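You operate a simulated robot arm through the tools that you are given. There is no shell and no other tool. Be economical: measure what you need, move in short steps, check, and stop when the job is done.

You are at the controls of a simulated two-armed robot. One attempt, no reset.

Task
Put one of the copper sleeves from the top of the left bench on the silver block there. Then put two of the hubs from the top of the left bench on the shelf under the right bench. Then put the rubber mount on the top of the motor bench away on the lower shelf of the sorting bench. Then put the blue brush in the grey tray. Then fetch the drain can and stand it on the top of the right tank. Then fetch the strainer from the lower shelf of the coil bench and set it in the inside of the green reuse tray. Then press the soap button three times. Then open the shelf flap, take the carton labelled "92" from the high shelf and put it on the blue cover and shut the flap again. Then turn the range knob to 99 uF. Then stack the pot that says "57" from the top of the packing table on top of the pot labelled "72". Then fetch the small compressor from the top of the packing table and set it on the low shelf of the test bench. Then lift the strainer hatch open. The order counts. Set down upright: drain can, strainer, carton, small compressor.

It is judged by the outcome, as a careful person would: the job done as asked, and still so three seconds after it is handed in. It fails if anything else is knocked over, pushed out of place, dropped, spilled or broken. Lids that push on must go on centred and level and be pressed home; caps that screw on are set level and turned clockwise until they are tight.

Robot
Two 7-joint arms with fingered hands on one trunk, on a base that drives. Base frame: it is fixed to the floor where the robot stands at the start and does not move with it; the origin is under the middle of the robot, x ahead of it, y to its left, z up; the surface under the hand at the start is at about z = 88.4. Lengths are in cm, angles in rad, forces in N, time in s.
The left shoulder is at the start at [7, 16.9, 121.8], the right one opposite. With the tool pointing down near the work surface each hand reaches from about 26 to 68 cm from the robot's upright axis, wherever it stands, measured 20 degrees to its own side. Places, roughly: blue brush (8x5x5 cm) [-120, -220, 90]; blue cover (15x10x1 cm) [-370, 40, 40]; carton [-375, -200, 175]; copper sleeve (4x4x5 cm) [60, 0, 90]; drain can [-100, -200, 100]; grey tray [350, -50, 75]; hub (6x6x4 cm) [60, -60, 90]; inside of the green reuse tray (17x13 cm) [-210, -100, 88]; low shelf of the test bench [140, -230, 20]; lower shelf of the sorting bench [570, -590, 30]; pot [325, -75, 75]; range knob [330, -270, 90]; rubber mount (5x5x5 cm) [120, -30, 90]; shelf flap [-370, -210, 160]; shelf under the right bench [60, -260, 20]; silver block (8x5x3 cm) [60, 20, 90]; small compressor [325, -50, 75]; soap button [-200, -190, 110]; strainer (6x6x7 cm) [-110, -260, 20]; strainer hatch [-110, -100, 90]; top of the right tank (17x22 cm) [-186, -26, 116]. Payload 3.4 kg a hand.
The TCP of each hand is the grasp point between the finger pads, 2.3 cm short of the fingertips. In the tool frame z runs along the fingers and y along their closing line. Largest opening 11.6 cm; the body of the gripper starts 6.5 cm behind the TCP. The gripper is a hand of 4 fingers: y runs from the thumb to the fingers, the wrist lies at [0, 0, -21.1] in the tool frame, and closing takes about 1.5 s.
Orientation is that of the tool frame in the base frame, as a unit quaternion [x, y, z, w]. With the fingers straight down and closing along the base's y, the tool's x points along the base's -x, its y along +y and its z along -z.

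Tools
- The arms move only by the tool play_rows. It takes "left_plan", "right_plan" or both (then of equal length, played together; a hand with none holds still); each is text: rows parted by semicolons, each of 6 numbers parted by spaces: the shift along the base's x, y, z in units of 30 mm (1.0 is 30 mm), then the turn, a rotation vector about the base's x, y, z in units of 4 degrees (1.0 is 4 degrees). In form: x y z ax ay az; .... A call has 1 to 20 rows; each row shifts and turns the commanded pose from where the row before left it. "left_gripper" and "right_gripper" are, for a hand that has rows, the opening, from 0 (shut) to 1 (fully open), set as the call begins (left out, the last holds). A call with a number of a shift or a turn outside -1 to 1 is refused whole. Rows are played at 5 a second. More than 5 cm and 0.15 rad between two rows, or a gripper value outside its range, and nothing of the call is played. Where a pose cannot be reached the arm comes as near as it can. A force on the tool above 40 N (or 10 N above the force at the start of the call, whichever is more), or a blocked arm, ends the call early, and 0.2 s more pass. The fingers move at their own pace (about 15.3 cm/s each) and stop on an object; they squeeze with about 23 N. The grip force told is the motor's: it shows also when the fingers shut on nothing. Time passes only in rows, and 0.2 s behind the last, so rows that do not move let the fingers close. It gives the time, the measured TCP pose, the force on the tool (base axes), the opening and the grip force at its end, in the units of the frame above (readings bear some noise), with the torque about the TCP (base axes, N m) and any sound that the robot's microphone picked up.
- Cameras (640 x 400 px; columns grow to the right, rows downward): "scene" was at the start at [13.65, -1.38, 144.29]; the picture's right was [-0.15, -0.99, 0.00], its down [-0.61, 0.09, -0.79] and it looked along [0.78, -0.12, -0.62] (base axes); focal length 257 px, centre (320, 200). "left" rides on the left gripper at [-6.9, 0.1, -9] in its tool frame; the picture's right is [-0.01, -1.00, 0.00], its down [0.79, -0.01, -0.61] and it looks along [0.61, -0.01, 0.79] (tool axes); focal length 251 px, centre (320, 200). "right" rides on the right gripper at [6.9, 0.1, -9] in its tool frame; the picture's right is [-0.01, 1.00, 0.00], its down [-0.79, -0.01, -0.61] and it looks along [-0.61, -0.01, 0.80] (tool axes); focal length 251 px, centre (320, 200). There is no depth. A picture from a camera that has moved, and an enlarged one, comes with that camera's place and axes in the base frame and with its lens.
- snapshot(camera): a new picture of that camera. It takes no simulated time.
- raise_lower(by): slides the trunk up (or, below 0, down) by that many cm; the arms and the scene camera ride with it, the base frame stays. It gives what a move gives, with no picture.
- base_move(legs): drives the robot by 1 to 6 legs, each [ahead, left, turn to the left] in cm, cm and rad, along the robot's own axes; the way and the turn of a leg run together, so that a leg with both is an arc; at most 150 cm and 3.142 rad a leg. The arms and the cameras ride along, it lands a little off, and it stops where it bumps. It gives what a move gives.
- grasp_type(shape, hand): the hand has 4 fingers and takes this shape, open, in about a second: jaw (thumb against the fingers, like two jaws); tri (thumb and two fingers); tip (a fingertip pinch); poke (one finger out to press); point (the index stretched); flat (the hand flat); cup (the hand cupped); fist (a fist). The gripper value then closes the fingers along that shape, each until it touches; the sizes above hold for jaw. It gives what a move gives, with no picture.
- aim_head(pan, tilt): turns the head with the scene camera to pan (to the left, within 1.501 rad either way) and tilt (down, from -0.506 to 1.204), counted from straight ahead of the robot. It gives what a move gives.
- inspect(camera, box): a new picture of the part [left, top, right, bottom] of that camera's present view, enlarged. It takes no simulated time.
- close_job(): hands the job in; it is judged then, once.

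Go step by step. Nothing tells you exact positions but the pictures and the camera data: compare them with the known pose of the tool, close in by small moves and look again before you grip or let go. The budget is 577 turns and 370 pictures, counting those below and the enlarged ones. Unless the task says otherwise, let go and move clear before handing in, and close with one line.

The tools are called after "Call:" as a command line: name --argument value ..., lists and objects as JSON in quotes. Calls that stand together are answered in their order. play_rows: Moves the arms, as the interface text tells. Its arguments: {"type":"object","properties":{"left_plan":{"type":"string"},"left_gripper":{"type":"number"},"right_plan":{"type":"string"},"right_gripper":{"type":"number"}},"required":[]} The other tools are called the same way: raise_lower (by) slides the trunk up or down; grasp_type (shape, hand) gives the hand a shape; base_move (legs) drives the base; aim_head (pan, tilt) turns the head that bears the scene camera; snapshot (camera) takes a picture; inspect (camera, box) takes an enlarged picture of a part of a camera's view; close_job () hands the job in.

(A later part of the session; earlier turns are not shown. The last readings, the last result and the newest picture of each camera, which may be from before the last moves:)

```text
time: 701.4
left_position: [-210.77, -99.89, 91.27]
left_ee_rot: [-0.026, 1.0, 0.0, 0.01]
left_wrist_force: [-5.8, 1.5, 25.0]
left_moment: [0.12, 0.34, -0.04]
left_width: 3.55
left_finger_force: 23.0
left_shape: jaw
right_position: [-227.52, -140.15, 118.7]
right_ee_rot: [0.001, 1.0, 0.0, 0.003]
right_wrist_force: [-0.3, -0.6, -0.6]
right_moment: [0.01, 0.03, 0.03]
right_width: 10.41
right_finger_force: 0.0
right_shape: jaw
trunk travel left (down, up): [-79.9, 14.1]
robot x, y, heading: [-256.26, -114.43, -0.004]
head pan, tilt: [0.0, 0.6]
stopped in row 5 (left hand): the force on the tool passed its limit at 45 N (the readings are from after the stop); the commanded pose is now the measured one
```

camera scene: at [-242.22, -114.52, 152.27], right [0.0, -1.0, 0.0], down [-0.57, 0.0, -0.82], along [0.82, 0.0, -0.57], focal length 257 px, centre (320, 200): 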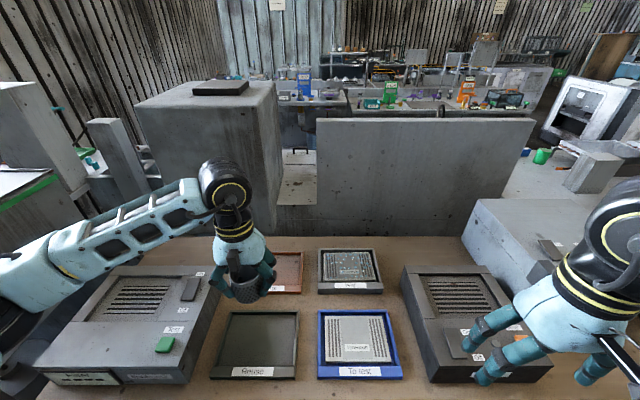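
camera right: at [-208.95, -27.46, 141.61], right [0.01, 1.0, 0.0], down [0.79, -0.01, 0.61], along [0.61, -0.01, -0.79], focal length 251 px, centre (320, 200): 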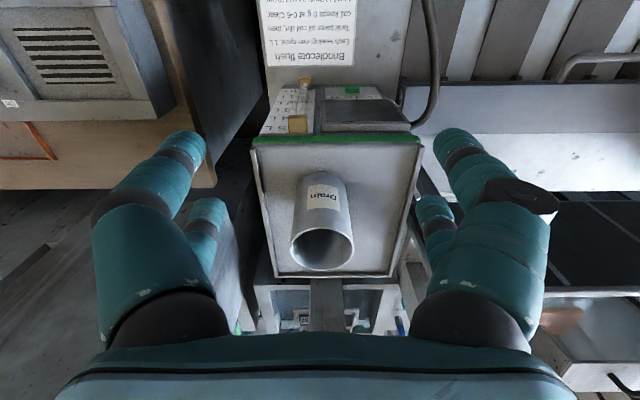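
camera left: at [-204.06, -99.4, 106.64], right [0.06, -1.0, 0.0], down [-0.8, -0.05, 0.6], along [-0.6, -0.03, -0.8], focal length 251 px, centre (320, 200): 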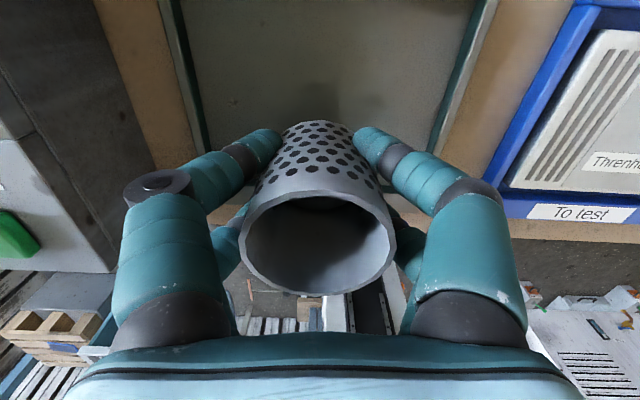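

Contact. Easing and releasing.

Call:
play_rows --left_plan "0 0 0.15 0 0 0;0 0 0 0 0 0"

Call:
play_rows --left_plan "0 0 0 0 0 0;0 0 0 0 0 0;0 0 0 0 0 0;0 0 0.3 0 0 0;0 0 0.5 0 0 0;0 0 0.8 0 0 0;0 0 0.8 0 0 0;0 0 0.8 0 0 0;0 0 0.8 0 0 0;0 0 0.8 0 0 0;0 0 0.8 0 0 0;0 0 0.8 0 0 0" --left_gripper 0.8

Call:
inspect --camera "scene" --box '[170, 270, 330, 390]'

Call:
snapshot --camera "left"

```text
time: 702.0
left_position: [-210.73, -99.83, 91.28]
left_ee_rot: [-0.026, 1.0, 0.001, 0.007]
left_wrist_force: [-1.2, 0.1, 1.6]
left_moment: [0.0, 0.1, 0.05]
left_width: 3.54
left_finger_force: 23.2
left_shape: jaw
right_position: [-227.32, -140.18, 118.48]
right_ee_rot: [0.001, 1.0, 0.0, 0.001]
right_wrist_force: [0.4, 0.6, -0.7]
right_moment: [-0.02, 0.0, 0.02]
right_width: 10.45
right_finger_force: 0.2
right_shape: jaw
trunk travel left (down, up): [-79.9, 14.1]
robot x, y, heading: [-255.95, -114.19, -0.001]
head pan, tilt: [0.0, 0.6]
```

```text
time: 704.6
left_position: [-210.46, -99.84, 110.84]
left_ee_rot: [-0.026, 1.0, 0.002, 0.007]
left_wrist_force: [0.3, 0.2, -0.4]
left_moment: [0.01, 0.0, 0.01]
left_width: 9.26
left_finger_force: 0.1
left_shape: jaw
right_position: [-227.28, -140.17, 118.62]
right_ee_rot: [0.001, 1.0, 0.0, 0.0]
right_wrist_force: [0.6, -0.1, -0.5]
right_moment: [-0.04, 0.0, -0.03]
right_width: 10.43
right_finger_force: 0.0
right_shape: jaw
trunk travel left (down, up): [-79.9, 14.1]
robot x, y, heading: [-256.38, -114.84, -0.0]
head pan, tilt: [0.0, 0.6]
```

```text
3.33 times, centred on (250, 330) of scene
camera zoom: at [-242.26, -114.55, 152.27], right [0.0, -1.0, 0.0], down [-0.56, 0.0, -0.83], along [0.83, 0.0, -0.56], focal length 856 px, centre (553, -233)
```

zoom: 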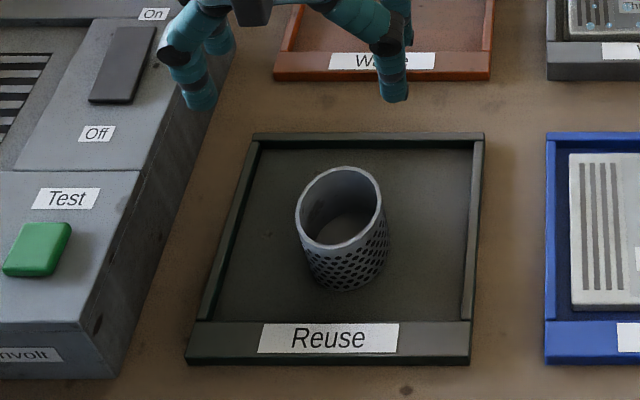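

```text
227 pictures are left
camera left: at [-203.86, -99.46, 119.86], right [0.06, -1.0, 0.0], down [-0.8, -0.05, 0.6], along [-0.59, -0.03, -0.8], focal length 251 px, centre (320, 200)
```

left: 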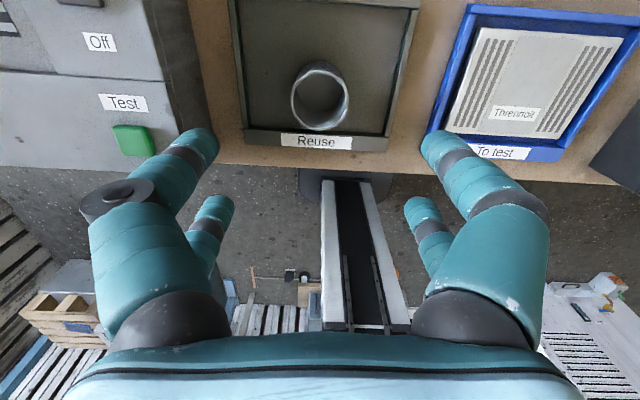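

Strainer sits upright in the Reuse tray. Next the soap button near (−200, −190, 110): backing off and looking.

Call:
play_rows --left_plan "-0.8 0.2 0.5 0 0 0;-0.8 0.2 0.5 0 0 0;-0.8 0.2 0.5 0 0 0;-0.4 0.2 0.5 0 0 0"

Call:
base_move --legs '[[-22, 0, 0], [0, -72, 0]]'

Call:
snapshot --camera "scene"

```text
time: 705.6
left_position: [-218.99, -97.31, 116.68]
left_ee_rot: [-0.026, 1.0, 0.001, 0.007]
left_wrist_force: [0.7, 0.5, 1.0]
left_moment: [-0.03, 0.03, 0.0]
left_width: 9.25
left_finger_force: 0.0
left_shape: jaw
right_position: [-227.31, -140.08, 118.55]
right_ee_rot: [0.001, 1.0, -0.001, 0.0]
right_wrist_force: [0.1, 0.8, -0.7]
right_moment: [0.0, 0.01, -0.02]
right_width: 10.43
right_finger_force: 0.1
right_shape: jaw
trunk travel left (down, up): [-79.9, 14.1]
robot x, y, heading: [-256.33, -114.56, -0.004]
head pan, tilt: [0.0, 0.6]
```

```text
time: 710.8
left_position: [-241.48, -169.6, 116.73]
left_ee_rot: [-0.02, 1.0, 0.001, 0.007]
left_wrist_force: [0.1, -0.7, -0.6]
left_moment: [0.03, 0.0, 0.0]
left_width: 9.24
left_finger_force: 0.1
left_shape: jaw
right_position: [-250.08, -212.12, 118.66]
right_ee_rot: [0.007, 1.0, -0.001, 0.0]
right_wrist_force: [0.1, 0.1, 0.2]
right_moment: [0.02, 0.0, 0.01]
right_width: 10.43
right_finger_force: 0.1
right_shape: jaw
trunk travel left (down, up): [-79.9, 14.1]
robot x, y, heading: [-278.83, -186.58, -0.016]
head pan, tilt: [0.0, 0.6]
```

```text
226 pictures are left
camera scene: at [-264.93, -186.37, 152.27], right [-0.01, -1.0, 0.0], down [-0.56, 0.01, -0.82], along [0.82, -0.01, -0.57], focal length 257 px, centre (320, 200)
```

scene: 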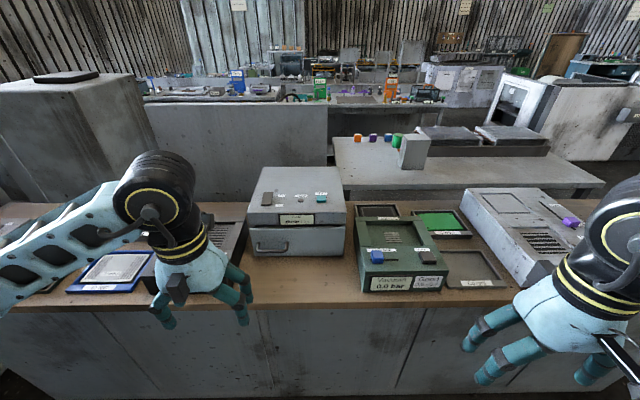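

Call:
inspect --camera "scene" --box '[230, 150, 390, 270]'

Call:
inspect --camera "scene" --box '[350, 180, 610, 300]'

```text
3.33 times, centred on (310, 210) of scene
camera zoom: at [-264.93, -186.37, 152.27], right [-0.01, -1.0, 0.0], down [-0.56, 0.01, -0.82], along [0.82, -0.01, -0.57], focal length 856 px, centre (353, 167)
```

zoom: 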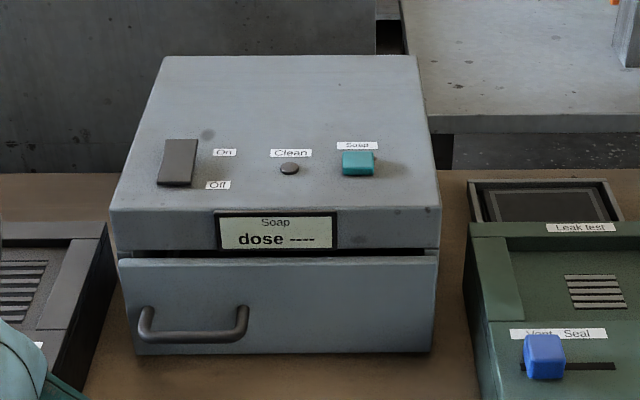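

```text
2.46 times, centred on (480, 240) of scene
camera zoom: at [-264.93, -186.37, 152.27], right [-0.01, -1.0, 0.0], down [-0.56, 0.01, -0.82], along [0.82, -0.01, -0.57], focal length 632 px, centre (-74, 102)
```

zoom: 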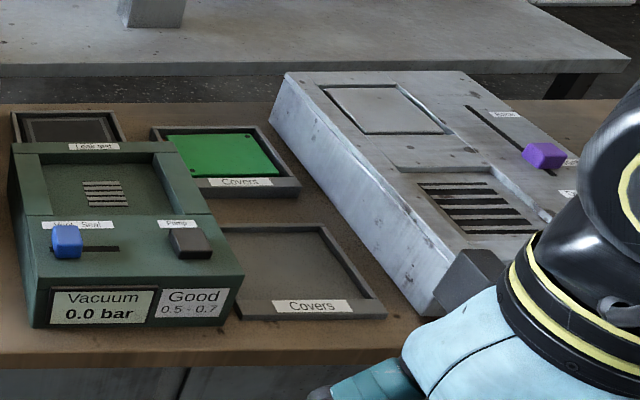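

The soap button is the teal square on top of the box at about (−205, −187.5, 111). Giving the left hand a poke shape.

Call:
grasp_type --hand "left" --shape "poke"

Call:
base_move --legs '[[18, 0, 0.016]]'

Call:
play_rows --left_plan "0.3 -0.4 0.6 0 0 0;0.3 -0.4 0.6 0 0 0;0.3 -0.4 0.6 0 0 0;0.3 -0.4 0.6 0 0 0;0.3 -0.4 0.6 0 0 0;0 0 0 0 0 0"

Call:
snapshot --camera "left"

Call:
snapshot --camera "scene"

```text
time: 711.7
left_position: [-241.41, -169.74, 116.65]
left_ee_rot: [-0.021, 1.0, 0.001, 0.006]
left_wrist_force: [-0.5, 0.3, 0.5]
left_moment: [-0.02, -0.04, 0.0]
left_width: 0.02
left_finger_force: 0.1
left_shape: poke
right_position: [-250.23, -212.24, 118.51]
right_ee_rot: [0.008, 1.0, -0.001, 0.001]
right_wrist_force: [0.5, -1.2, -0.2]
right_moment: [-0.02, 0.02, 0.04]
right_width: 10.42
right_finger_force: 0.0
right_shape: jaw
trunk travel left (down, up): [-79.9, 14.1]
robot x, y, heading: [-278.94, -185.94, -0.011]
head pan, tilt: [0.0, 0.6]
```

```text
time: 713.2
left_position: [-224.15, -169.25, 116.84]
left_ee_rot: [-0.027, 1.0, 0.001, 0.009]
left_wrist_force: [-0.3, -0.2, 0.1]
left_moment: [-0.03, -0.02, -0.01]
left_width: 0.0
left_finger_force: 0.1
left_shape: poke
right_position: [-232.12, -211.82, 118.67]
right_ee_rot: [-0.002, 1.0, -0.001, 0.003]
right_wrist_force: [0.2, 0.2, -0.5]
right_moment: [-0.03, -0.02, 0.01]
right_width: 10.42
right_finger_force: 0.1
right_shape: jaw
trunk travel left (down, up): [-79.9, 14.1]
robot x, y, heading: [-261.25, -186.53, 0.005]
head pan, tilt: [0.0, 0.6]
```

```text
time: 714.6
left_position: [-219.26, -175.21, 125.56]
left_ee_rot: [-0.027, 1.0, 0.001, 0.007]
left_wrist_force: [-0.7, 0.0, -0.6]
left_moment: [0.0, -0.03, -0.02]
left_width: 0.0
left_finger_force: 0.1
left_shape: poke
right_position: [-231.76, -211.9, 118.56]
right_ee_rot: [-0.002, 1.0, 0.0, 0.001]
right_wrist_force: [-0.4, 0.2, 0.9]
right_moment: [0.01, 0.02, -0.01]
right_width: 10.41
right_finger_force: 0.1
right_shape: jaw
trunk travel left (down, up): [-79.9, 14.1]
robot x, y, heading: [-260.87, -186.44, 0.005]
head pan, tilt: [0.0, 0.6]
```

```text
223 pictures are left
camera left: at [-212.58, -174.74, 134.78], right [0.07, -1.0, 0.0], down [-0.8, -0.05, 0.6], along [-0.59, -0.04, -0.8], focal length 251 px, centre (320, 200)
```

left: 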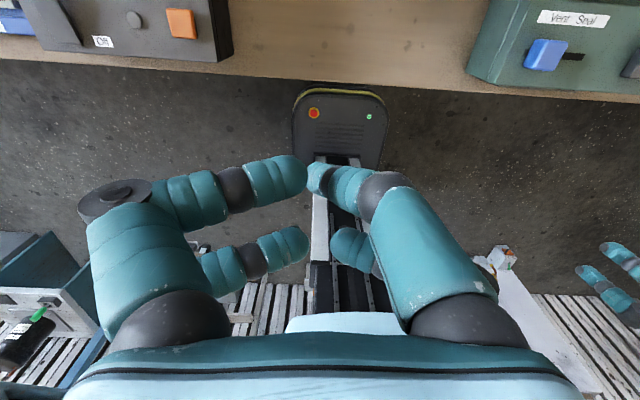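

```text
222 pictures are left
camera scene: at [-247.01, -186.3, 152.27], right [0.0, -1.0, 0.0], down [-0.57, 0.0, -0.82], along [0.82, 0.0, -0.57], focal length 257 px, centre (320, 200)
```

scene: 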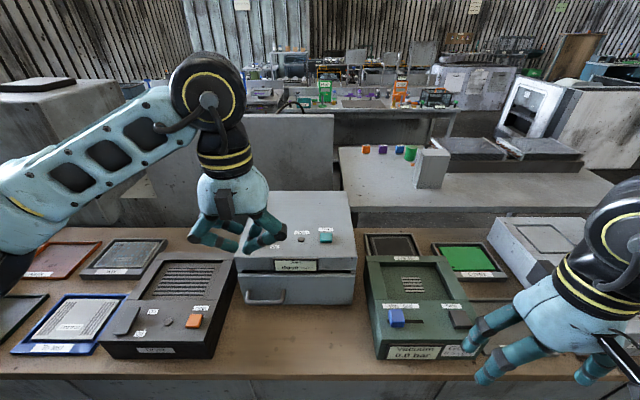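

The poke shape looks like bent fingers; let me try "point" and compare.

Call:
grasp_type --hand "left" --shape "point"

Call:
snapshot --camera "left"

Call:
inspect --camera "scene" --box '[140, 120, 340, 280]'

```text
time: 715.5
left_position: [-219.37, -175.08, 125.7]
left_ee_rot: [-0.028, 1.0, 0.0, 0.007]
left_wrist_force: [-0.8, -0.6, -0.2]
left_moment: [0.03, 0.0, -0.03]
left_width: 0.02
left_finger_force: 0.1
left_shape: point
right_position: [-231.77, -211.87, 118.78]
right_ee_rot: [-0.002, 1.0, -0.002, 0.001]
right_wrist_force: [-0.6, -0.1, -0.5]
right_moment: [0.0, -0.01, 0.03]
right_width: 10.45
right_finger_force: 0.0
right_shape: jaw
trunk travel left (down, up): [-79.9, 14.1]
robot x, y, heading: [-260.81, -186.29, 0.002]
head pan, tilt: [0.0, 0.6]
```

```text
221 pictures are left
camera left: at [-212.61, -174.78, 134.78], right [0.07, -1.0, 0.0], down [-0.8, -0.05, 0.6], along [-0.59, -0.04, -0.8], focal length 251 px, centre (320, 200)
```

left: 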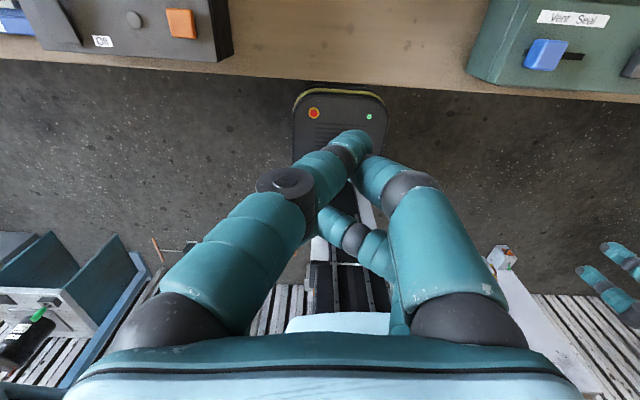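

```text
2.50 times, centred on (240, 200) of scene
camera zoom: at [-247.05, -186.36, 152.27], right [0.0, -1.0, 0.0], down [-0.56, 0.0, -0.83], along [0.83, 0.0, -0.56], focal length 642 px, centre (520, 200)
```

zoom: 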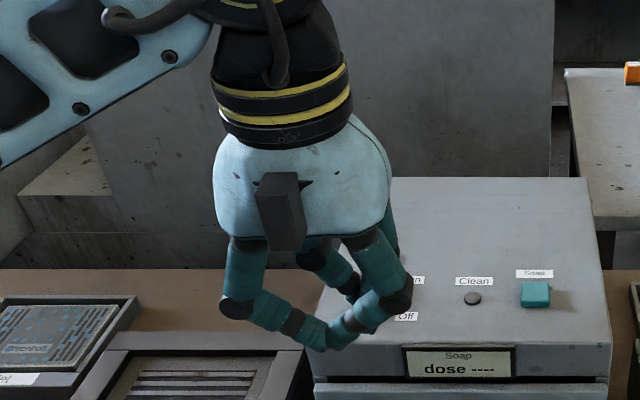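

Call:
grasp_type --hand "left" --shape "poke"

Call:
play_rows --left_plan "0 0 0 0 0 0;0 0 0 0 0 0;0 0 0 0 0 0;0 0 0 0 0 0;0 0 0 0 0 0;0 0 0 0 0 0" --left_gripper 1.0

Call:
snapshot --camera "left"

Call:
inspect --camera "scene" --box '[140, 120, 340, 280]'

```text
time: 716.4
left_position: [-219.27, -175.19, 125.61]
left_ee_rot: [-0.027, 1.0, 0.0, 0.007]
left_wrist_force: [0.6, -0.2, 0.5]
left_moment: [0.01, 0.01, -0.02]
left_width: 0.0
left_finger_force: 0.0
left_shape: poke
right_position: [-231.76, -211.87, 118.57]
right_ee_rot: [-0.002, 1.0, 0.0, 0.001]
right_wrist_force: [0.3, -0.6, -0.6]
right_moment: [0.01, 0.01, -0.02]
right_width: 10.42
right_finger_force: 0.0
right_shape: jaw
trunk travel left (down, up): [-79.9, 14.1]
robot x, y, heading: [-260.75, -186.3, 0.001]
head pan, tilt: [0.0, 0.6]
```

```text
time: 717.8
left_position: [-219.28, -175.19, 125.64]
left_ee_rot: [-0.028, 1.0, 0.001, 0.007]
left_wrist_force: [0.3, -0.8, 0.0]
left_moment: [-0.01, 0.01, -0.03]
left_width: 0.03
left_finger_force: 0.1
left_shape: poke
right_position: [-231.78, -211.91, 118.55]
right_ee_rot: [-0.002, 1.0, 0.0, 0.001]
right_wrist_force: [-0.4, -0.4, 0.0]
right_moment: [0.0, 0.02, 0.0]
right_width: 10.41
right_finger_force: 0.0
right_shape: jaw
trunk travel left (down, up): [-79.9, 14.1]
robot x, y, heading: [-260.52, -186.08, 0.002]
head pan, tilt: [0.0, 0.6]
```

```text
219 pictures are left
camera left: at [-212.61, -174.77, 134.78], right [0.07, -1.0, 0.0], down [-0.8, -0.05, 0.6], along [-0.59, -0.04, -0.8], focal length 251 px, centre (320, 200)
```

left: 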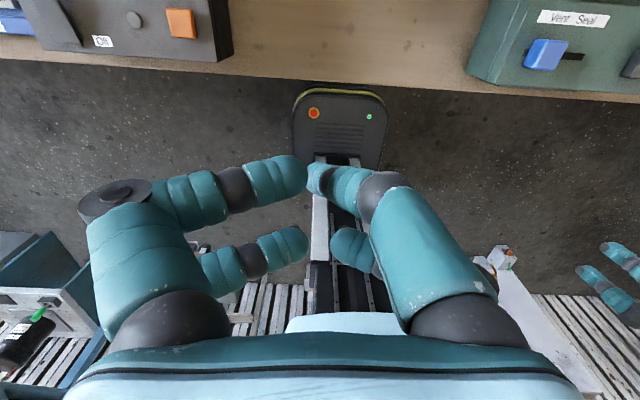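

```text
2.50 times, centred on (240, 200) of scene
camera zoom: at [-247.04, -186.35, 152.27], right [0.0, -1.0, 0.0], down [-0.57, 0.0, -0.82], along [0.82, 0.0, -0.57], focal length 642 px, centre (520, 200)
```

zoom: 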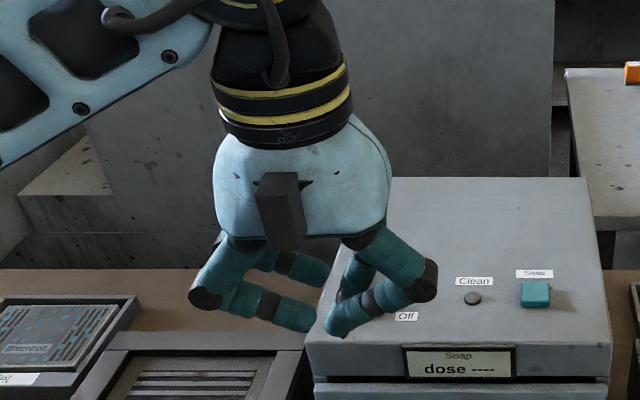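

Poke's index tip is ~2 cm below the TCP. Moving above the soap button, staying high, then checking.

Call:
play_rows --left_plan "0.5 -0.6 0 0 0 0;0.7 -0.6 0 0 0 0;0.7 -0.6 0 0 0 0;0.7 -0.6 0 0 0 0;0.7 -0.6 0 0 0 0;0.7 -0.6 -0.4 0 0 0;0.7 -0.57 -0.5 0 0 0;0.7 0 -0.5 0 0 0;0.7 0 0 0 0 0;0 0 0 0 0 0"

Call:
snapshot --camera "left"

Call:
inspect --camera "scene" --box '[240, 130, 400, 250]'

```text
time: 720.0
left_position: [-202.89, -186.81, 121.39]
left_ee_rot: [-0.027, 1.0, 0.001, 0.008]
left_wrist_force: [-0.6, -0.9, -0.1]
left_moment: [0.03, 0.01, 0.0]
left_width: 0.0
left_finger_force: 0.0
left_shape: poke
left hand out of reach, approached as far as the arm can: row 9
right_position: [-231.89, -211.74, 118.51]
right_ee_rot: [-0.001, 1.0, -0.001, 0.0]
right_wrist_force: [-0.3, -0.3, 0.0]
right_moment: [-0.01, -0.02, -0.03]
right_width: 10.42
right_finger_force: 0.1
right_shape: jaw
trunk travel left (down, up): [-79.9, 14.1]
robot x, y, heading: [-261.24, -186.36, 0.0]
head pan, tilt: [0.0, 0.6]
```

```text
217 pictures are left
camera left: at [-196.11, -186.46, 130.49], right [0.06, -1.0, 0.0], down [-0.8, -0.05, 0.6], along [-0.59, -0.04, -0.8], focal length 251 px, centre (320, 200)
```

left: 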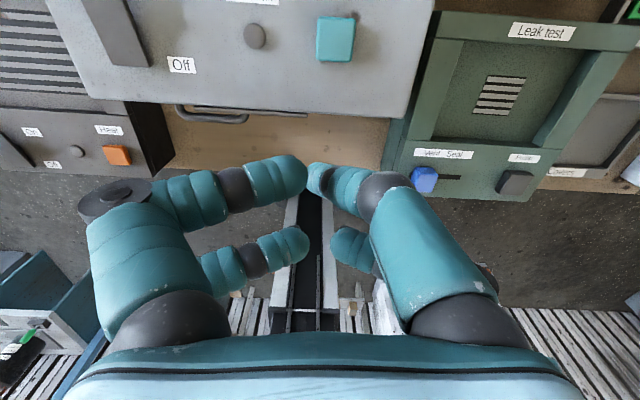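

```text
3.33 times, centred on (320, 190) of scene
camera zoom: at [-246.99, -186.25, 152.27], right [0.0, -1.0, 0.0], down [-0.57, 0.0, -0.82], along [0.82, 0.0, -0.57], focal length 856 px, centre (320, 233)
```

zoom: 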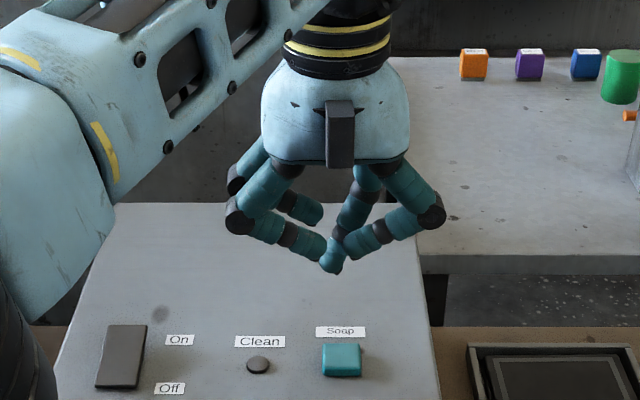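

Triangulated: button (−197.6, −188.0, 105.9). Driving 10 cm forward and aligning the fingertip over it.

Call:
base_move --legs '[[10, 0, 0]]'

Call:
play_rows --left_plan "-0.75 -0.25 -0.6 0 0 0;-0.75 -0.25 -0.8 0 0 0;0 0 -0.8 0 0 0;0 0 -0.8 0 0 0;0 0 0 0 0 0"

Call:
snapshot --camera "left"

Call:
inspect --camera "scene" --box '[240, 150, 400, 270]'

```text
time: 721.2
left_position: [-193.26, -186.95, 121.47]
left_ee_rot: [-0.027, 1.0, 0.001, 0.009]
left_wrist_force: [-0.1, 0.3, -0.1]
left_moment: [0.0, -0.02, 0.01]
left_width: 0.0
left_finger_force: 0.0
left_shape: poke
right_position: [-222.08, -211.91, 118.69]
right_ee_rot: [-0.001, 1.0, -0.002, 0.003]
right_wrist_force: [0.4, 0.1, 0.4]
right_moment: [-0.01, -0.02, 0.04]
right_width: 10.45
right_finger_force: 0.1
right_shape: jaw
trunk travel left (down, up): [-79.9, 14.1]
robot x, y, heading: [-250.91, -186.29, 0.003]
head pan, tilt: [0.0, 0.6]
```

```text
time: 722.4
left_position: [-197.55, -188.5, 112.27]
left_ee_rot: [-0.028, 1.0, 0.001, 0.007]
left_wrist_force: [0.4, 0.5, 0.0]
left_moment: [0.0, -0.04, 0.02]
left_width: 0.02
left_finger_force: 0.0
left_shape: poke
right_position: [-222.0, -211.78, 118.58]
right_ee_rot: [-0.002, 1.0, -0.001, 0.002]
right_wrist_force: [-0.1, -0.5, 1.2]
right_moment: [0.0, 0.0, 0.01]
right_width: 10.41
right_finger_force: 0.0
right_shape: jaw
trunk travel left (down, up): [-79.9, 14.1]
robot x, y, heading: [-251.3, -186.46, 0.001]
head pan, tilt: [0.0, 0.6]
```

```text
215 pictures are left
camera left: at [-190.79, -188.0, 121.44], right [0.07, -1.0, 0.0], down [-0.8, -0.05, 0.59], along [-0.59, -0.04, -0.8], focal length 251 px, centre (320, 200)
```

left: 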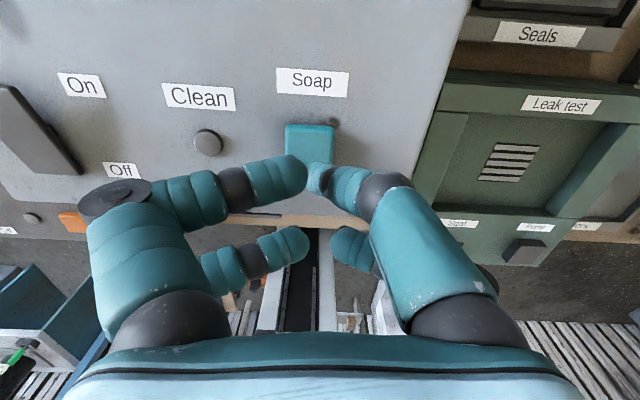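

```text
3.33 times, centred on (320, 210) of scene
camera zoom: at [-237.22, -186.33, 152.29], right [0.0, -1.0, 0.0], down [-0.56, 0.0, -0.83], along [0.83, 0.0, -0.56], focal length 856 px, centre (320, 167)
```

zoom: 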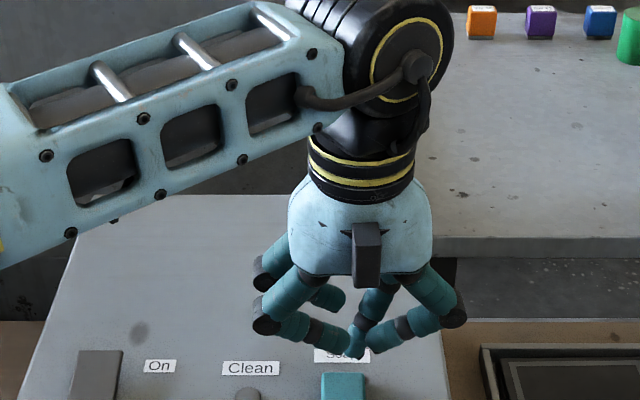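

Fingertip lines up with the button. Descending to press (first press).

Call:
play_rows --left_plan "0 0 -0.5 0 0 0;0 0 -0.5 0 0 0;0 0 -0.2 0 0 0;0 0 -0.15 0 0 0;0 0 -0.15 0 0 0;0 0 0 0 0 0"

Call:
inspect --camera "scene" --box '[240, 170, 400, 290]'

```text
time: 723.5
left_position: [-197.53, -188.62, 108.83]
left_ee_rot: [-0.028, 0.999, -0.003, 0.016]
left_wrist_force: [10.4, -5.1, 56.1]
left_moment: [-0.87, -1.23, -0.02]
left_width: 0.01
left_finger_force: 0.0
left_shape: poke
right_position: [-222.37, -211.94, 118.63]
right_ee_rot: [-0.001, 1.0, 0.0, 0.003]
right_wrist_force: [0.0, 0.0, -0.1]
right_moment: [-0.03, 0.0, 0.02]
right_width: 10.4
right_finger_force: 0.1
right_shape: jaw
trunk travel left (down, up): [-79.9, 14.1]
robot x, y, heading: [-250.93, -186.41, 0.003]
head pan, tilt: [0.0, 0.6]
heard: click
stopped in row 5 (left hand): the force on the tool passed its limit at 45 N (the readings are from after the stop); the commanded pose is now the measured one
```

```text
3.33 times, centred on (320, 230) of scene
camera zoom: at [-237.73, -186.46, 152.37], right [0.0, -1.0, 0.0], down [-0.56, 0.0, -0.83], along [0.83, 0.0, -0.56], focal length 856 px, centre (320, 100)
```

zoom: 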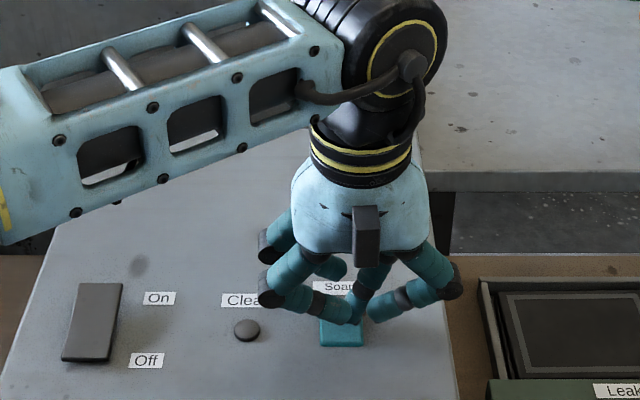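

Click heard: one press. Lifting and checking the display.

Call:
play_rows --left_plan "0 0 0.3 0 0 0;0 0 0.5 0 0 0;0 0 0 0 0 0;0 0 0 0 0 0"

Call:
inspect --camera "scene" --box '[240, 210, 400, 330]'

```text
time: 724.5
left_position: [-197.22, -188.54, 110.78]
left_ee_rot: [-0.028, 1.0, -0.002, 0.011]
left_wrist_force: [0.0, 0.2, 0.3]
left_moment: [0.0, 0.02, 0.03]
left_width: 0.0
left_finger_force: 0.2
left_shape: poke
right_position: [-221.81, -211.89, 118.47]
right_ee_rot: [-0.002, 1.0, -0.001, 0.001]
right_wrist_force: [0.5, 0.1, -0.8]
right_moment: [-0.01, 0.01, 0.01]
right_width: 10.43
right_finger_force: 0.1
right_shape: jaw
trunk travel left (down, up): [-79.9, 14.1]
robot x, y, heading: [-250.9, -186.2, -0.001]
head pan, tilt: [0.0, 0.6]
```

```text
3.33 times, centred on (320, 270) of scene
camera zoom: at [-237.06, -186.29, 152.27], right [0.0, -1.0, 0.0], down [-0.57, 0.0, -0.82], along [0.82, 0.0, -0.57], focal length 856 px, centre (320, -33)
```

zoom: 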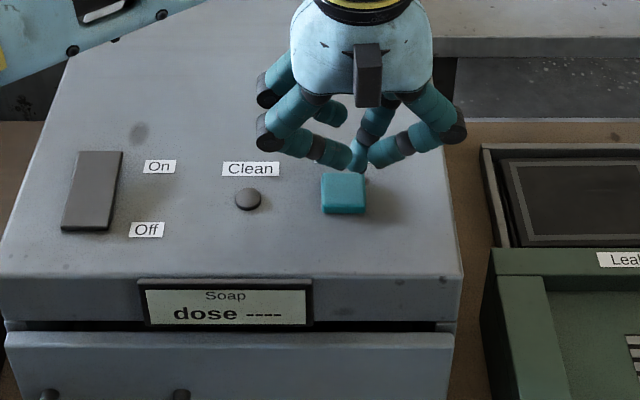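

Button sprang back. Second press.

Call:
play_rows --left_plan "-0.03 0 -0.3 0 0 0;0 0 -0.15 0 0 0;0 0 -0.1 0 0 0;0 0 -0.08 0 0 0;0 0 0 0 0 0"

Call:
play_rows --left_plan "0 0 0.4 0 0 0;0 0 0.4 0 0 0;0 0 0 0 0 0;0 0 0 0 0 0"

```text
time: 725.7
left_position: [-197.4, -188.63, 109.05]
left_ee_rot: [-0.028, 1.0, -0.001, 0.011]
left_wrist_force: [2.3, -0.7, 13.6]
left_moment: [-0.04, -0.12, 0.03]
left_width: 0.02
left_finger_force: 0.0
left_shape: poke
right_position: [-222.01, -212.0, 118.61]
right_ee_rot: [-0.001, 1.0, 0.0, 0.002]
right_wrist_force: [-0.2, -0.4, -0.9]
right_moment: [0.02, 0.02, 0.0]
right_width: 10.45
right_finger_force: 0.1
right_shape: jaw
trunk travel left (down, up): [-79.9, 14.1]
robot x, y, heading: [-251.22, -186.21, 0.003]
head pan, tilt: [0.0, 0.6]
heard: click
```

```text
time: 726.7
left_position: [-197.29, -188.55, 111.15]
left_ee_rot: [-0.028, 1.0, -0.002, 0.011]
left_wrist_force: [-0.8, -0.3, -0.5]
left_moment: [-0.01, 0.02, -0.01]
left_width: 0.0
left_finger_force: 0.1
left_shape: poke
right_position: [-221.92, -211.92, 118.64]
right_ee_rot: [-0.001, 1.0, -0.001, 0.001]
right_wrist_force: [0.9, -0.4, -0.4]
right_moment: [0.0, -0.02, 0.01]
right_width: 10.42
right_finger_force: 0.0
right_shape: jaw
trunk travel left (down, up): [-79.9, 14.1]
robot x, y, heading: [-251.03, -186.38, 0.001]
head pan, tilt: [0.0, 0.6]
```

Second click heard. Third press.

Call:
play_rows --left_plan "-0.03 0 -0.4 0 0 0;0 0 -0.15 0 0 0;0 0 -0.1 0 0 0;0 0 -0.1 0 0 0;0 0 0 0 0 0"

Call:
play_rows --left_plan "0 0 0.4 0 0 0;0 0 0.6 0 0 0;0 0 0.8 0 0 0;0 0 0.8 0 0 0;0 0 0 0 0 0"

Call:
inspect --camera "scene" --box '[240, 210, 400, 330]'

```text
time: 727.9
left_position: [-197.46, -188.66, 109.07]
left_ee_rot: [-0.028, 1.0, -0.001, 0.012]
left_wrist_force: [1.3, -0.2, 9.1]
left_moment: [-0.04, -0.1, 0.01]
left_width: 0.02
left_finger_force: 0.1
left_shape: poke
right_position: [-221.98, -211.91, 118.64]
right_ee_rot: [-0.001, 1.0, 0.0, 0.002]
right_wrist_force: [-0.3, -0.3, 1.0]
right_moment: [0.05, 0.01, 0.01]
right_width: 10.4
right_finger_force: 0.0
right_shape: jaw
trunk travel left (down, up): [-79.9, 14.1]
robot x, y, heading: [-250.98, -186.51, 0.002]
head pan, tilt: [0.0, 0.6]
heard: click
```

```text
time: 729.1
left_position: [-197.35, -188.58, 116.84]
left_ee_rot: [-0.028, 1.0, -0.001, 0.01]
left_wrist_force: [1.0, 0.0, 1.2]
left_moment: [0.03, 0.0, -0.03]
left_width: 0.02
left_finger_force: 0.1
left_shape: poke
right_position: [-221.94, -211.92, 118.59]
right_ee_rot: [-0.001, 1.0, -0.001, 0.0]
right_wrist_force: [-1.1, 0.4, -0.2]
right_moment: [0.0, 0.02, 0.0]
right_width: 10.42
right_finger_force: 0.1
right_shape: jaw
trunk travel left (down, up): [-79.9, 14.1]
robot x, y, heading: [-250.66, -186.43, -0.003]
head pan, tilt: [0.0, 0.6]
```

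```text
3.33 times, centred on (320, 270) of scene
camera zoom: at [-237.08, -186.34, 152.27], right [0.0, -1.0, 0.0], down [-0.57, 0.0, -0.82], along [0.82, 0.0, -0.57], focal length 856 px, centre (320, -33)
```

zoom: 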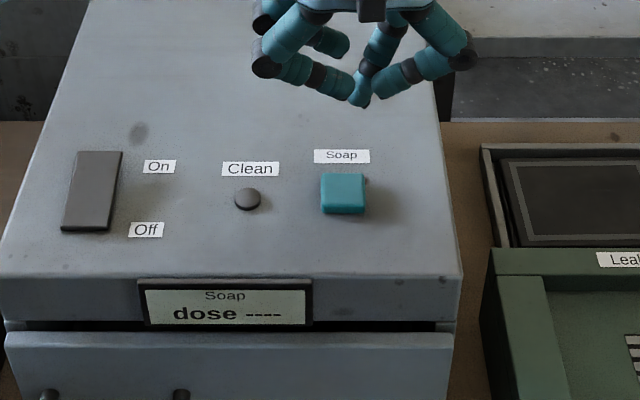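

Three clicks done. Retracting, restoring the jaw shape, and turning to face the tall cabinet with the shelf flap.

Call:
play_rows --left_plan "-0.6 0.2 0.6 0 0 0;-0.8 0.3 0.6 0 0 0;-0.8 0.3 0 0 0 0;-0.8 0.3 0 0 0 0;-0.8 0.3 0 0 0 0;-0.8 0.3 0 0 0 0;-0.8 0.3 0 0 0 0;0 0 0 0 0 0"

Call:
grasp_type --hand "left" --shape "jaw"

Call:
base_move --legs '[[-24, 0, 0], [0, 0, 3.14]]'

Call:
aim_head --pan 0 --tilt 0.1

Call:
snapshot --camera "scene"

```text
time: 730.9
left_position: [-213.53, -182.59, 120.45]
left_ee_rot: [-0.028, 1.0, -0.001, 0.01]
left_wrist_force: [1.4, -0.3, -0.7]
left_moment: [0.03, -0.01, -0.01]
left_width: 0.0
left_finger_force: 0.0
left_shape: poke
right_position: [-221.88, -211.78, 118.55]
right_ee_rot: [-0.001, 1.0, -0.001, 0.001]
right_wrist_force: [-0.1, 0.1, 0.0]
right_moment: [0.04, -0.01, 0.0]
right_width: 10.43
right_finger_force: 0.1
right_shape: jaw
trunk travel left (down, up): [-79.9, 14.1]
robot x, y, heading: [-250.58, -186.25, 0.006]
head pan, tilt: [0.0, 0.6]
```

```text
time: 731.8
left_position: [-213.57, -182.59, 120.35]
left_ee_rot: [-0.028, 1.0, -0.001, 0.01]
left_wrist_force: [-0.1, -0.1, 0.8]
left_moment: [0.02, -0.01, 0.01]
left_width: 11.59
left_finger_force: 0.0
left_shape: jaw
right_position: [-221.87, -211.81, 118.56]
right_ee_rot: [0.0, 1.0, -0.001, 0.001]
right_wrist_force: [0.3, 0.9, -0.6]
right_moment: [0.03, 0.0, -0.03]
right_width: 10.44
right_finger_force: 0.0
right_shape: jaw
trunk travel left (down, up): [-79.9, 14.1]
robot x, y, heading: [-250.9, -186.15, 0.002]
head pan, tilt: [0.0, 0.6]
```

```text
time: 740.9
left_position: [-312.55, -189.81, 120.39]
left_ee_rot: [1.0, 0.023, -0.01, -0.001]
left_wrist_force: [-0.3, 0.0, -0.3]
left_moment: [0.0, -0.02, 0.0]
left_width: 11.58
left_finger_force: 0.0
left_shape: jaw
right_position: [-304.05, -160.46, 118.49]
right_ee_rot: [1.0, -0.002, -0.001, -0.001]
right_wrist_force: [-0.3, -0.6, -0.1]
right_moment: [-0.02, -0.01, 0.01]
right_width: 10.45
right_finger_force: 0.1
right_shape: jaw
trunk travel left (down, up): [-79.9, 14.1]
robot x, y, heading: [-274.92, -186.38, 3.133]
head pan, tilt: [0.0, 0.6]
```

```text
time: 741.9
left_position: [-312.53, -189.69, 120.45]
left_ee_rot: [1.0, 0.023, -0.011, -0.001]
left_wrist_force: [-0.2, 0.1, 0.0]
left_moment: [0.0, 0.0, 0.0]
left_width: 11.61
left_finger_force: 0.1
left_shape: jaw
right_position: [-304.1, -160.51, 118.66]
right_ee_rot: [1.0, -0.002, -0.001, -0.001]
right_wrist_force: [-0.6, -0.4, 0.0]
right_moment: [0.0, 0.0, -0.03]
right_width: 10.45
right_finger_force: 0.0
right_shape: jaw
trunk travel left (down, up): [-79.9, 14.1]
robot x, y, heading: [-274.98, -186.07, 3.135]
head pan, tilt: [0.0, 0.099]
```

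```text
210 pictures are left
camera scene: at [-289.18, -186.34, 156.88], right [0.01, 1.0, 0.0], down [0.1, 0.0, -0.99], along [-0.99, 0.01, -0.1], focal length 257 px, centre (320, 200)
```

scene: 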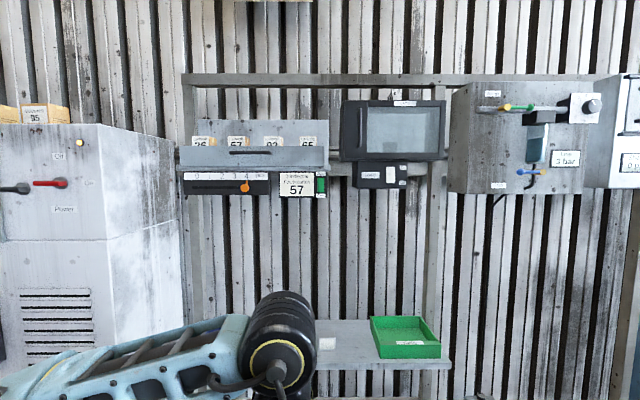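

Call:
inspect --camera "scene" --box '[160, 90, 360, 215]'

Call:
inspect --camera "scene" --box '[0, 60, 200, 185]'

```text
3.20 times, centred on (260, 152) of scene
camera zoom: at [-289.18, -186.34, 156.88], right [0.01, 1.0, 0.0], down [0.1, 0.0, -0.99], along [-0.99, 0.01, -0.1], focal length 822 px, centre (512, 352)
```

zoom: 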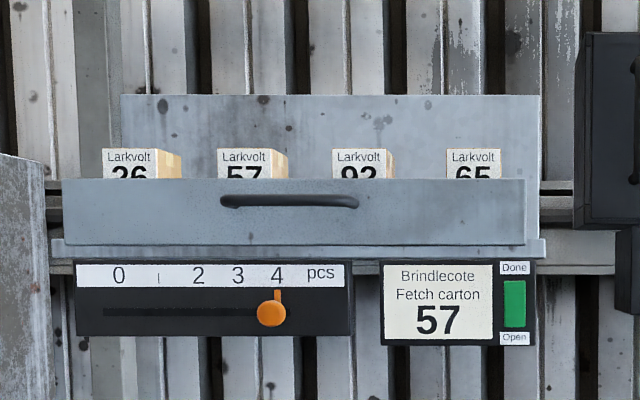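

```text
3.20 times, centred on (100, 122) of scene
camera zoom: at [-289.18, -186.34, 156.88], right [0.01, 1.0, 0.0], down [0.1, 0.0, -0.99], along [-0.99, 0.01, -0.1], focal length 822 px, centre (1024, 448)
```

zoom: 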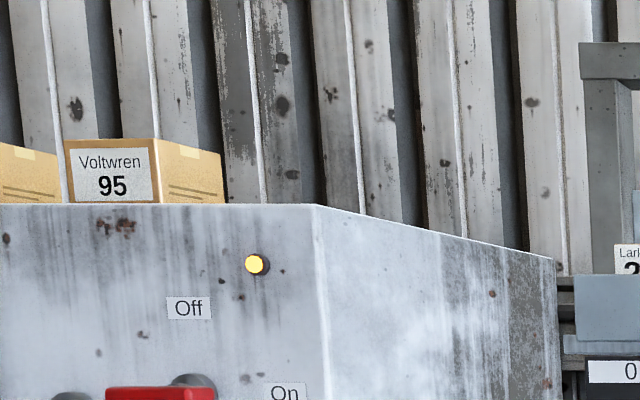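

The high shelf holds cartons 26, 57, 92, 65 behind a low front flap with a handle (z ≈ 163). I'll raise the trunk and turn the left hand to point forward.

Call:
raise_lower --by 14

Call:
play_rows --left_plan "-0.6 -0.3 0.3 0 1 0;-0.6 -0.3 0.3 0 1 0;-0.6 -0.3 0.3 0 1 0;-0.6 -0.3 0.3 0 1 0;-0.6 -0.3 0.3 0 1 0;-0.6 -0.3 0.3 0 1 0;-0.6 -0.3 0.3 0 1 0;-0.6 -0.3 0.3 0 1 0;-0.4 -0.3 0.4 0 1 0;-0.4 -0.3 0.4 0 1 0;-0.3 -0.3 0.4 0 1 0;-0.3 -0.3 0.4 0 1 0;-0.3 -0.3 0.4 0 1 0;-0.3 -0.3 0.4 0 1 0;-0.3 -0.3 0.4 0 1 0;-0.3 -0.3 0.4 0 1 0;-0.3 -0.3 0.4 0 1 0;0 -0.3 0.4 0 1 0;0 -0.3 0.4 0 1 0;0 0 0.4 0 1 0" --left_gripper 0.6

Call:
snapshot --camera "scene"

Call:
snapshot --camera "left"

```text
time: 743.5
left_position: [-312.49, -189.62, 134.36]
left_ee_rot: [1.0, 0.023, -0.01, -0.001]
left_wrist_force: [0.8, 0.2, -0.2]
left_moment: [0.01, -0.02, 0.02]
left_width: 11.61
left_finger_force: 0.1
left_shape: jaw
right_position: [-304.07, -160.44, 132.55]
right_ee_rot: [1.0, -0.003, 0.0, -0.001]
right_wrist_force: [-0.3, 0.4, 0.1]
right_moment: [-0.02, 0.0, -0.01]
right_width: 10.4
right_finger_force: 0.0
right_shape: jaw
trunk travel left (down, up): [-93.9, 0.1]
robot x, y, heading: [-275.43, -186.37, 3.134]
head pan, tilt: [0.0, 0.099]
```

```text
time: 747.7
left_position: [-335.63, -206.88, 156.06]
left_ee_rot: [0.759, 0.018, -0.651, -0.016]
left_wrist_force: [0.9, -0.2, 0.0]
left_moment: [-0.02, 0.0, 0.0]
left_width: 6.99
left_finger_force: 0.1
left_shape: jaw
right_position: [-303.92, -160.53, 132.58]
right_ee_rot: [1.0, -0.002, -0.001, -0.001]
right_wrist_force: [0.7, -0.9, 0.2]
right_moment: [0.02, 0.05, 0.01]
right_width: 10.44
right_finger_force: 0.1
right_shape: jaw
trunk travel left (down, up): [-93.9, 0.1]
robot x, y, heading: [-275.13, -185.99, 3.146]
head pan, tilt: [0.0, 0.099]
```

```text
207 pictures are left
camera scene: at [-289.18, -186.34, 170.89], right [0.01, 1.0, 0.0], down [0.1, 0.0, -0.99], along [-0.99, 0.01, -0.1], focal length 257 px, centre (320, 200)
```

scene: 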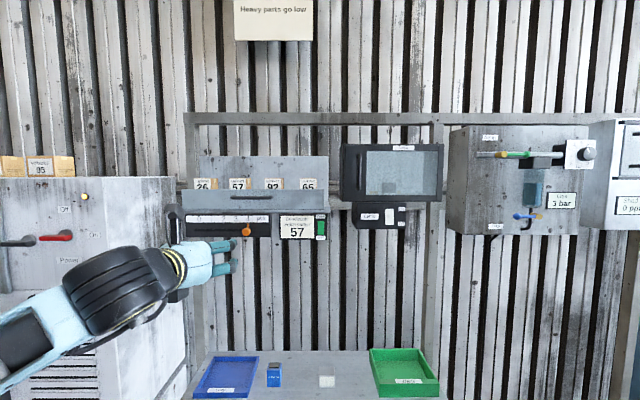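

```text
206 pictures are left
camera left: at [-327.84, -207.31, 164.24], right [-0.01, 1.0, 0.06], down [0.72, 0.04, -0.69], along [-0.69, 0.04, -0.72], focal length 251 px, centre (320, 200)
```

left: 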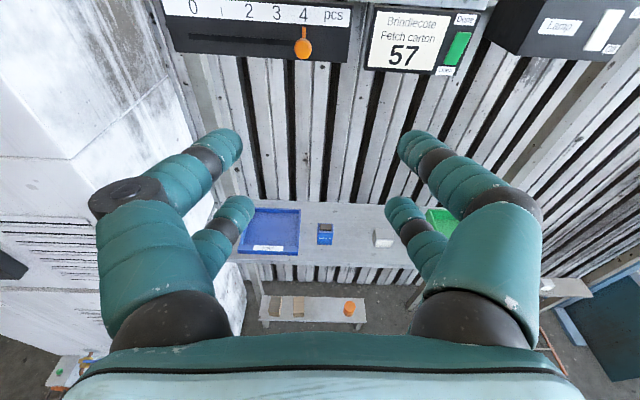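

Call:
inspect --camera "scene" --box '[160, 140, 352, 260]'

```text
3.33 times, centred on (256, 200) of scene
camera zoom: at [-289.18, -186.34, 170.89], right [0.01, 1.0, 0.0], down [0.1, 0.0, -0.99], along [-0.99, 0.01, -0.1], focal length 856 px, centre (533, 200)
```

zoom: 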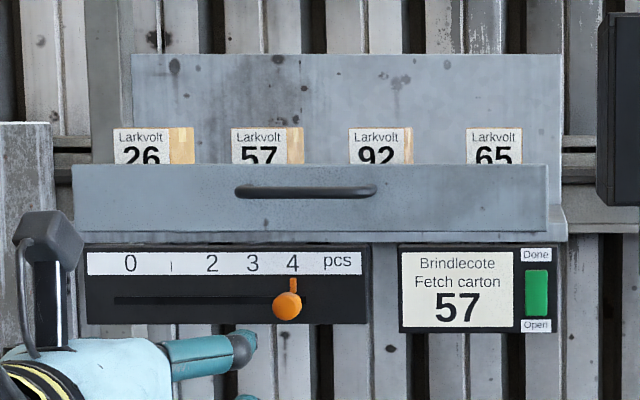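

Handle bar at (−371, −207.4, 163.5), flap hinged along its bottom. Rolling the left hand 90° so it can grip the bar from above and below.

Call:
play_rows --left_plan "0 0 0.2 0 1 0;0 0 0.2 0 1 0;0 0 0.2 -1 0 0;0 0 0.2 -1 0 0;0 0 0.2 -1 0 0;0 0 0.2 -1 0 0;0 0 0.2 -1 0 0;0 0 0.2 -1 0 0;0 0 0.2 -1 0 0;0 0 0.2 -1 0 0;0 0 0.2 -1 0 0;0 0 0.2 -1 0 0;0 0 0 -1 0 0;0 0 0 -1 0 0;0 0 0 -1 0 0;0 0 0 -1 0 0;0 0 0 -1 0 0;0 0 0 -1 0 0;0 0 0 -1 0 0;0 0 0 -1 0 0" --left_gripper 0.5

Call:
play_rows --left_plan "0 0 0 -1 0 0;0 0 0 -1 0 0;0 0 0 -1 0 0;0 0 0 -1 0 0;0 0 0 -0.5 0 0;0 0 0 0 0 0"

Call:
snapshot --camera "scene"

Call:
snapshot --camera "left"

```text
time: 751.9
left_position: [-335.63, -206.83, 163.24]
left_ee_rot: [0.586, -0.399, -0.577, 0.404]
left_wrist_force: [-0.7, -0.1, 0.2]
left_moment: [-0.01, 0.04, 0.0]
left_width: 5.84
left_finger_force: 0.1
left_shape: jaw
right_position: [-304.03, -160.66, 132.63]
right_ee_rot: [1.0, -0.003, -0.001, 0.0]
right_wrist_force: [0.8, 1.1, -0.2]
right_moment: [-0.04, -0.02, -0.01]
right_width: 10.44
right_finger_force: 0.0
right_shape: jaw
trunk travel left (down, up): [-93.9, 0.1]
robot x, y, heading: [-274.73, -186.29, 3.135]
head pan, tilt: [0.0, 0.099]
```

```text
time: 753.3
left_position: [-335.65, -206.88, 163.17]
left_ee_rot: [0.516, -0.486, -0.507, 0.49]
left_wrist_force: [-0.4, -0.2, 0.3]
left_moment: [0.01, 0.0, -0.05]
left_width: 5.85
left_finger_force: 0.1
left_shape: jaw
right_position: [-304.12, -160.51, 132.69]
right_ee_rot: [1.0, -0.003, -0.001, -0.001]
right_wrist_force: [0.5, 1.1, -1.0]
right_moment: [0.0, 0.0, -0.01]
right_width: 10.46
right_finger_force: 0.1
right_shape: jaw
trunk travel left (down, up): [-93.9, 0.1]
robot x, y, heading: [-275.0, -186.11, 3.133]
head pan, tilt: [0.0, 0.099]
```

```text
204 pictures are left
camera scene: at [-289.18, -186.34, 170.89], right [0.01, 1.0, 0.0], down [0.1, 0.0, -0.99], along [-0.99, 0.01, -0.1], focal length 257 px, centre (320, 200)
```

scene: 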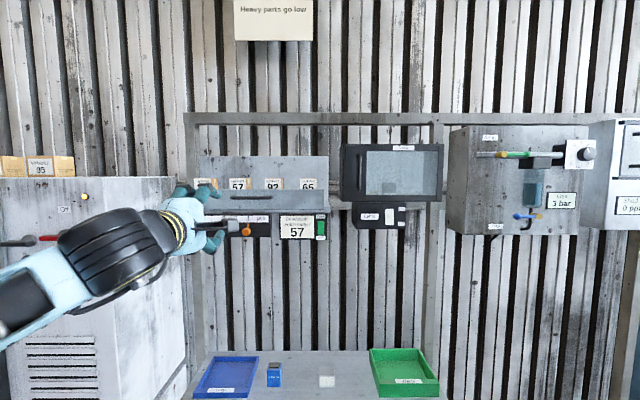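

```text
203 pictures are left
camera left: at [-326.77, -199.89, 163.72], right [0.0, 0.06, -1.0], down [0.62, -0.79, -0.04], along [-0.79, -0.62, -0.04], focal length 251 px, centre (320, 200)
```

left: 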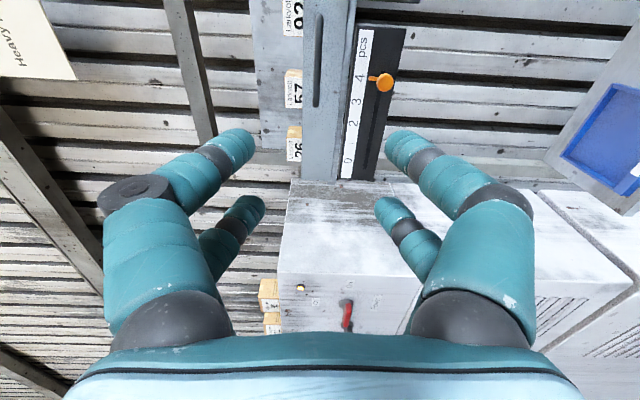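

Hand height matches the bar. Driving forward 18 cm.

Call:
base_move --legs '[[18, 0, 0.006]]'

Call:
snapshot --camera "left"

Call:
inspect --camera "scene" --box '[160, 140, 352, 260]'

```text
time: 754.8
left_position: [-353.08, -207.04, 163.44]
left_ee_rot: [0.515, -0.482, -0.508, 0.494]
left_wrist_force: [-0.5, 0.0, -0.9]
left_moment: [-0.01, -0.01, 0.02]
left_width: 5.85
left_finger_force: 0.0
left_shape: jaw
right_position: [-321.83, -160.64, 132.7]
right_ee_rot: [1.0, 0.0, -0.002, -0.001]
right_wrist_force: [-0.1, 0.5, -0.5]
right_moment: [0.0, 0.04, -0.01]
right_width: 10.44
right_finger_force: 0.1
right_shape: jaw
trunk travel left (down, up): [-93.9, 0.1]
robot x, y, heading: [-293.21, -186.65, 3.134]
head pan, tilt: [0.0, 0.099]
```

```text
202 pictures are left
camera left: at [-344.27, -200.09, 163.92], right [0.0, 0.06, -1.0], down [0.62, -0.78, -0.05], along [-0.78, -0.62, -0.03], focal length 251 px, centre (320, 200)
```

left: 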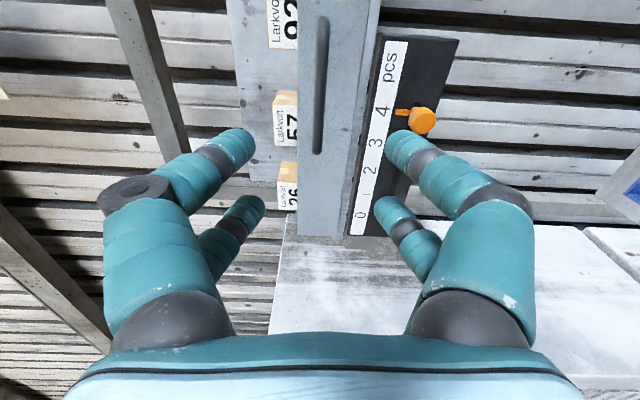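

```text
3.33 times, centred on (256, 200) of scene
camera zoom: at [-306.72, -186.36, 170.94], right [0.0, 1.0, 0.0], down [0.1, 0.0, -1.0], along [-1.0, 0.0, -0.1], focal length 856 px, centre (533, 200)
```

zoom: 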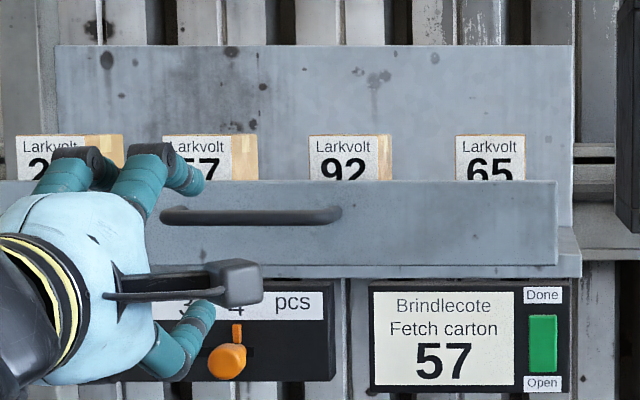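

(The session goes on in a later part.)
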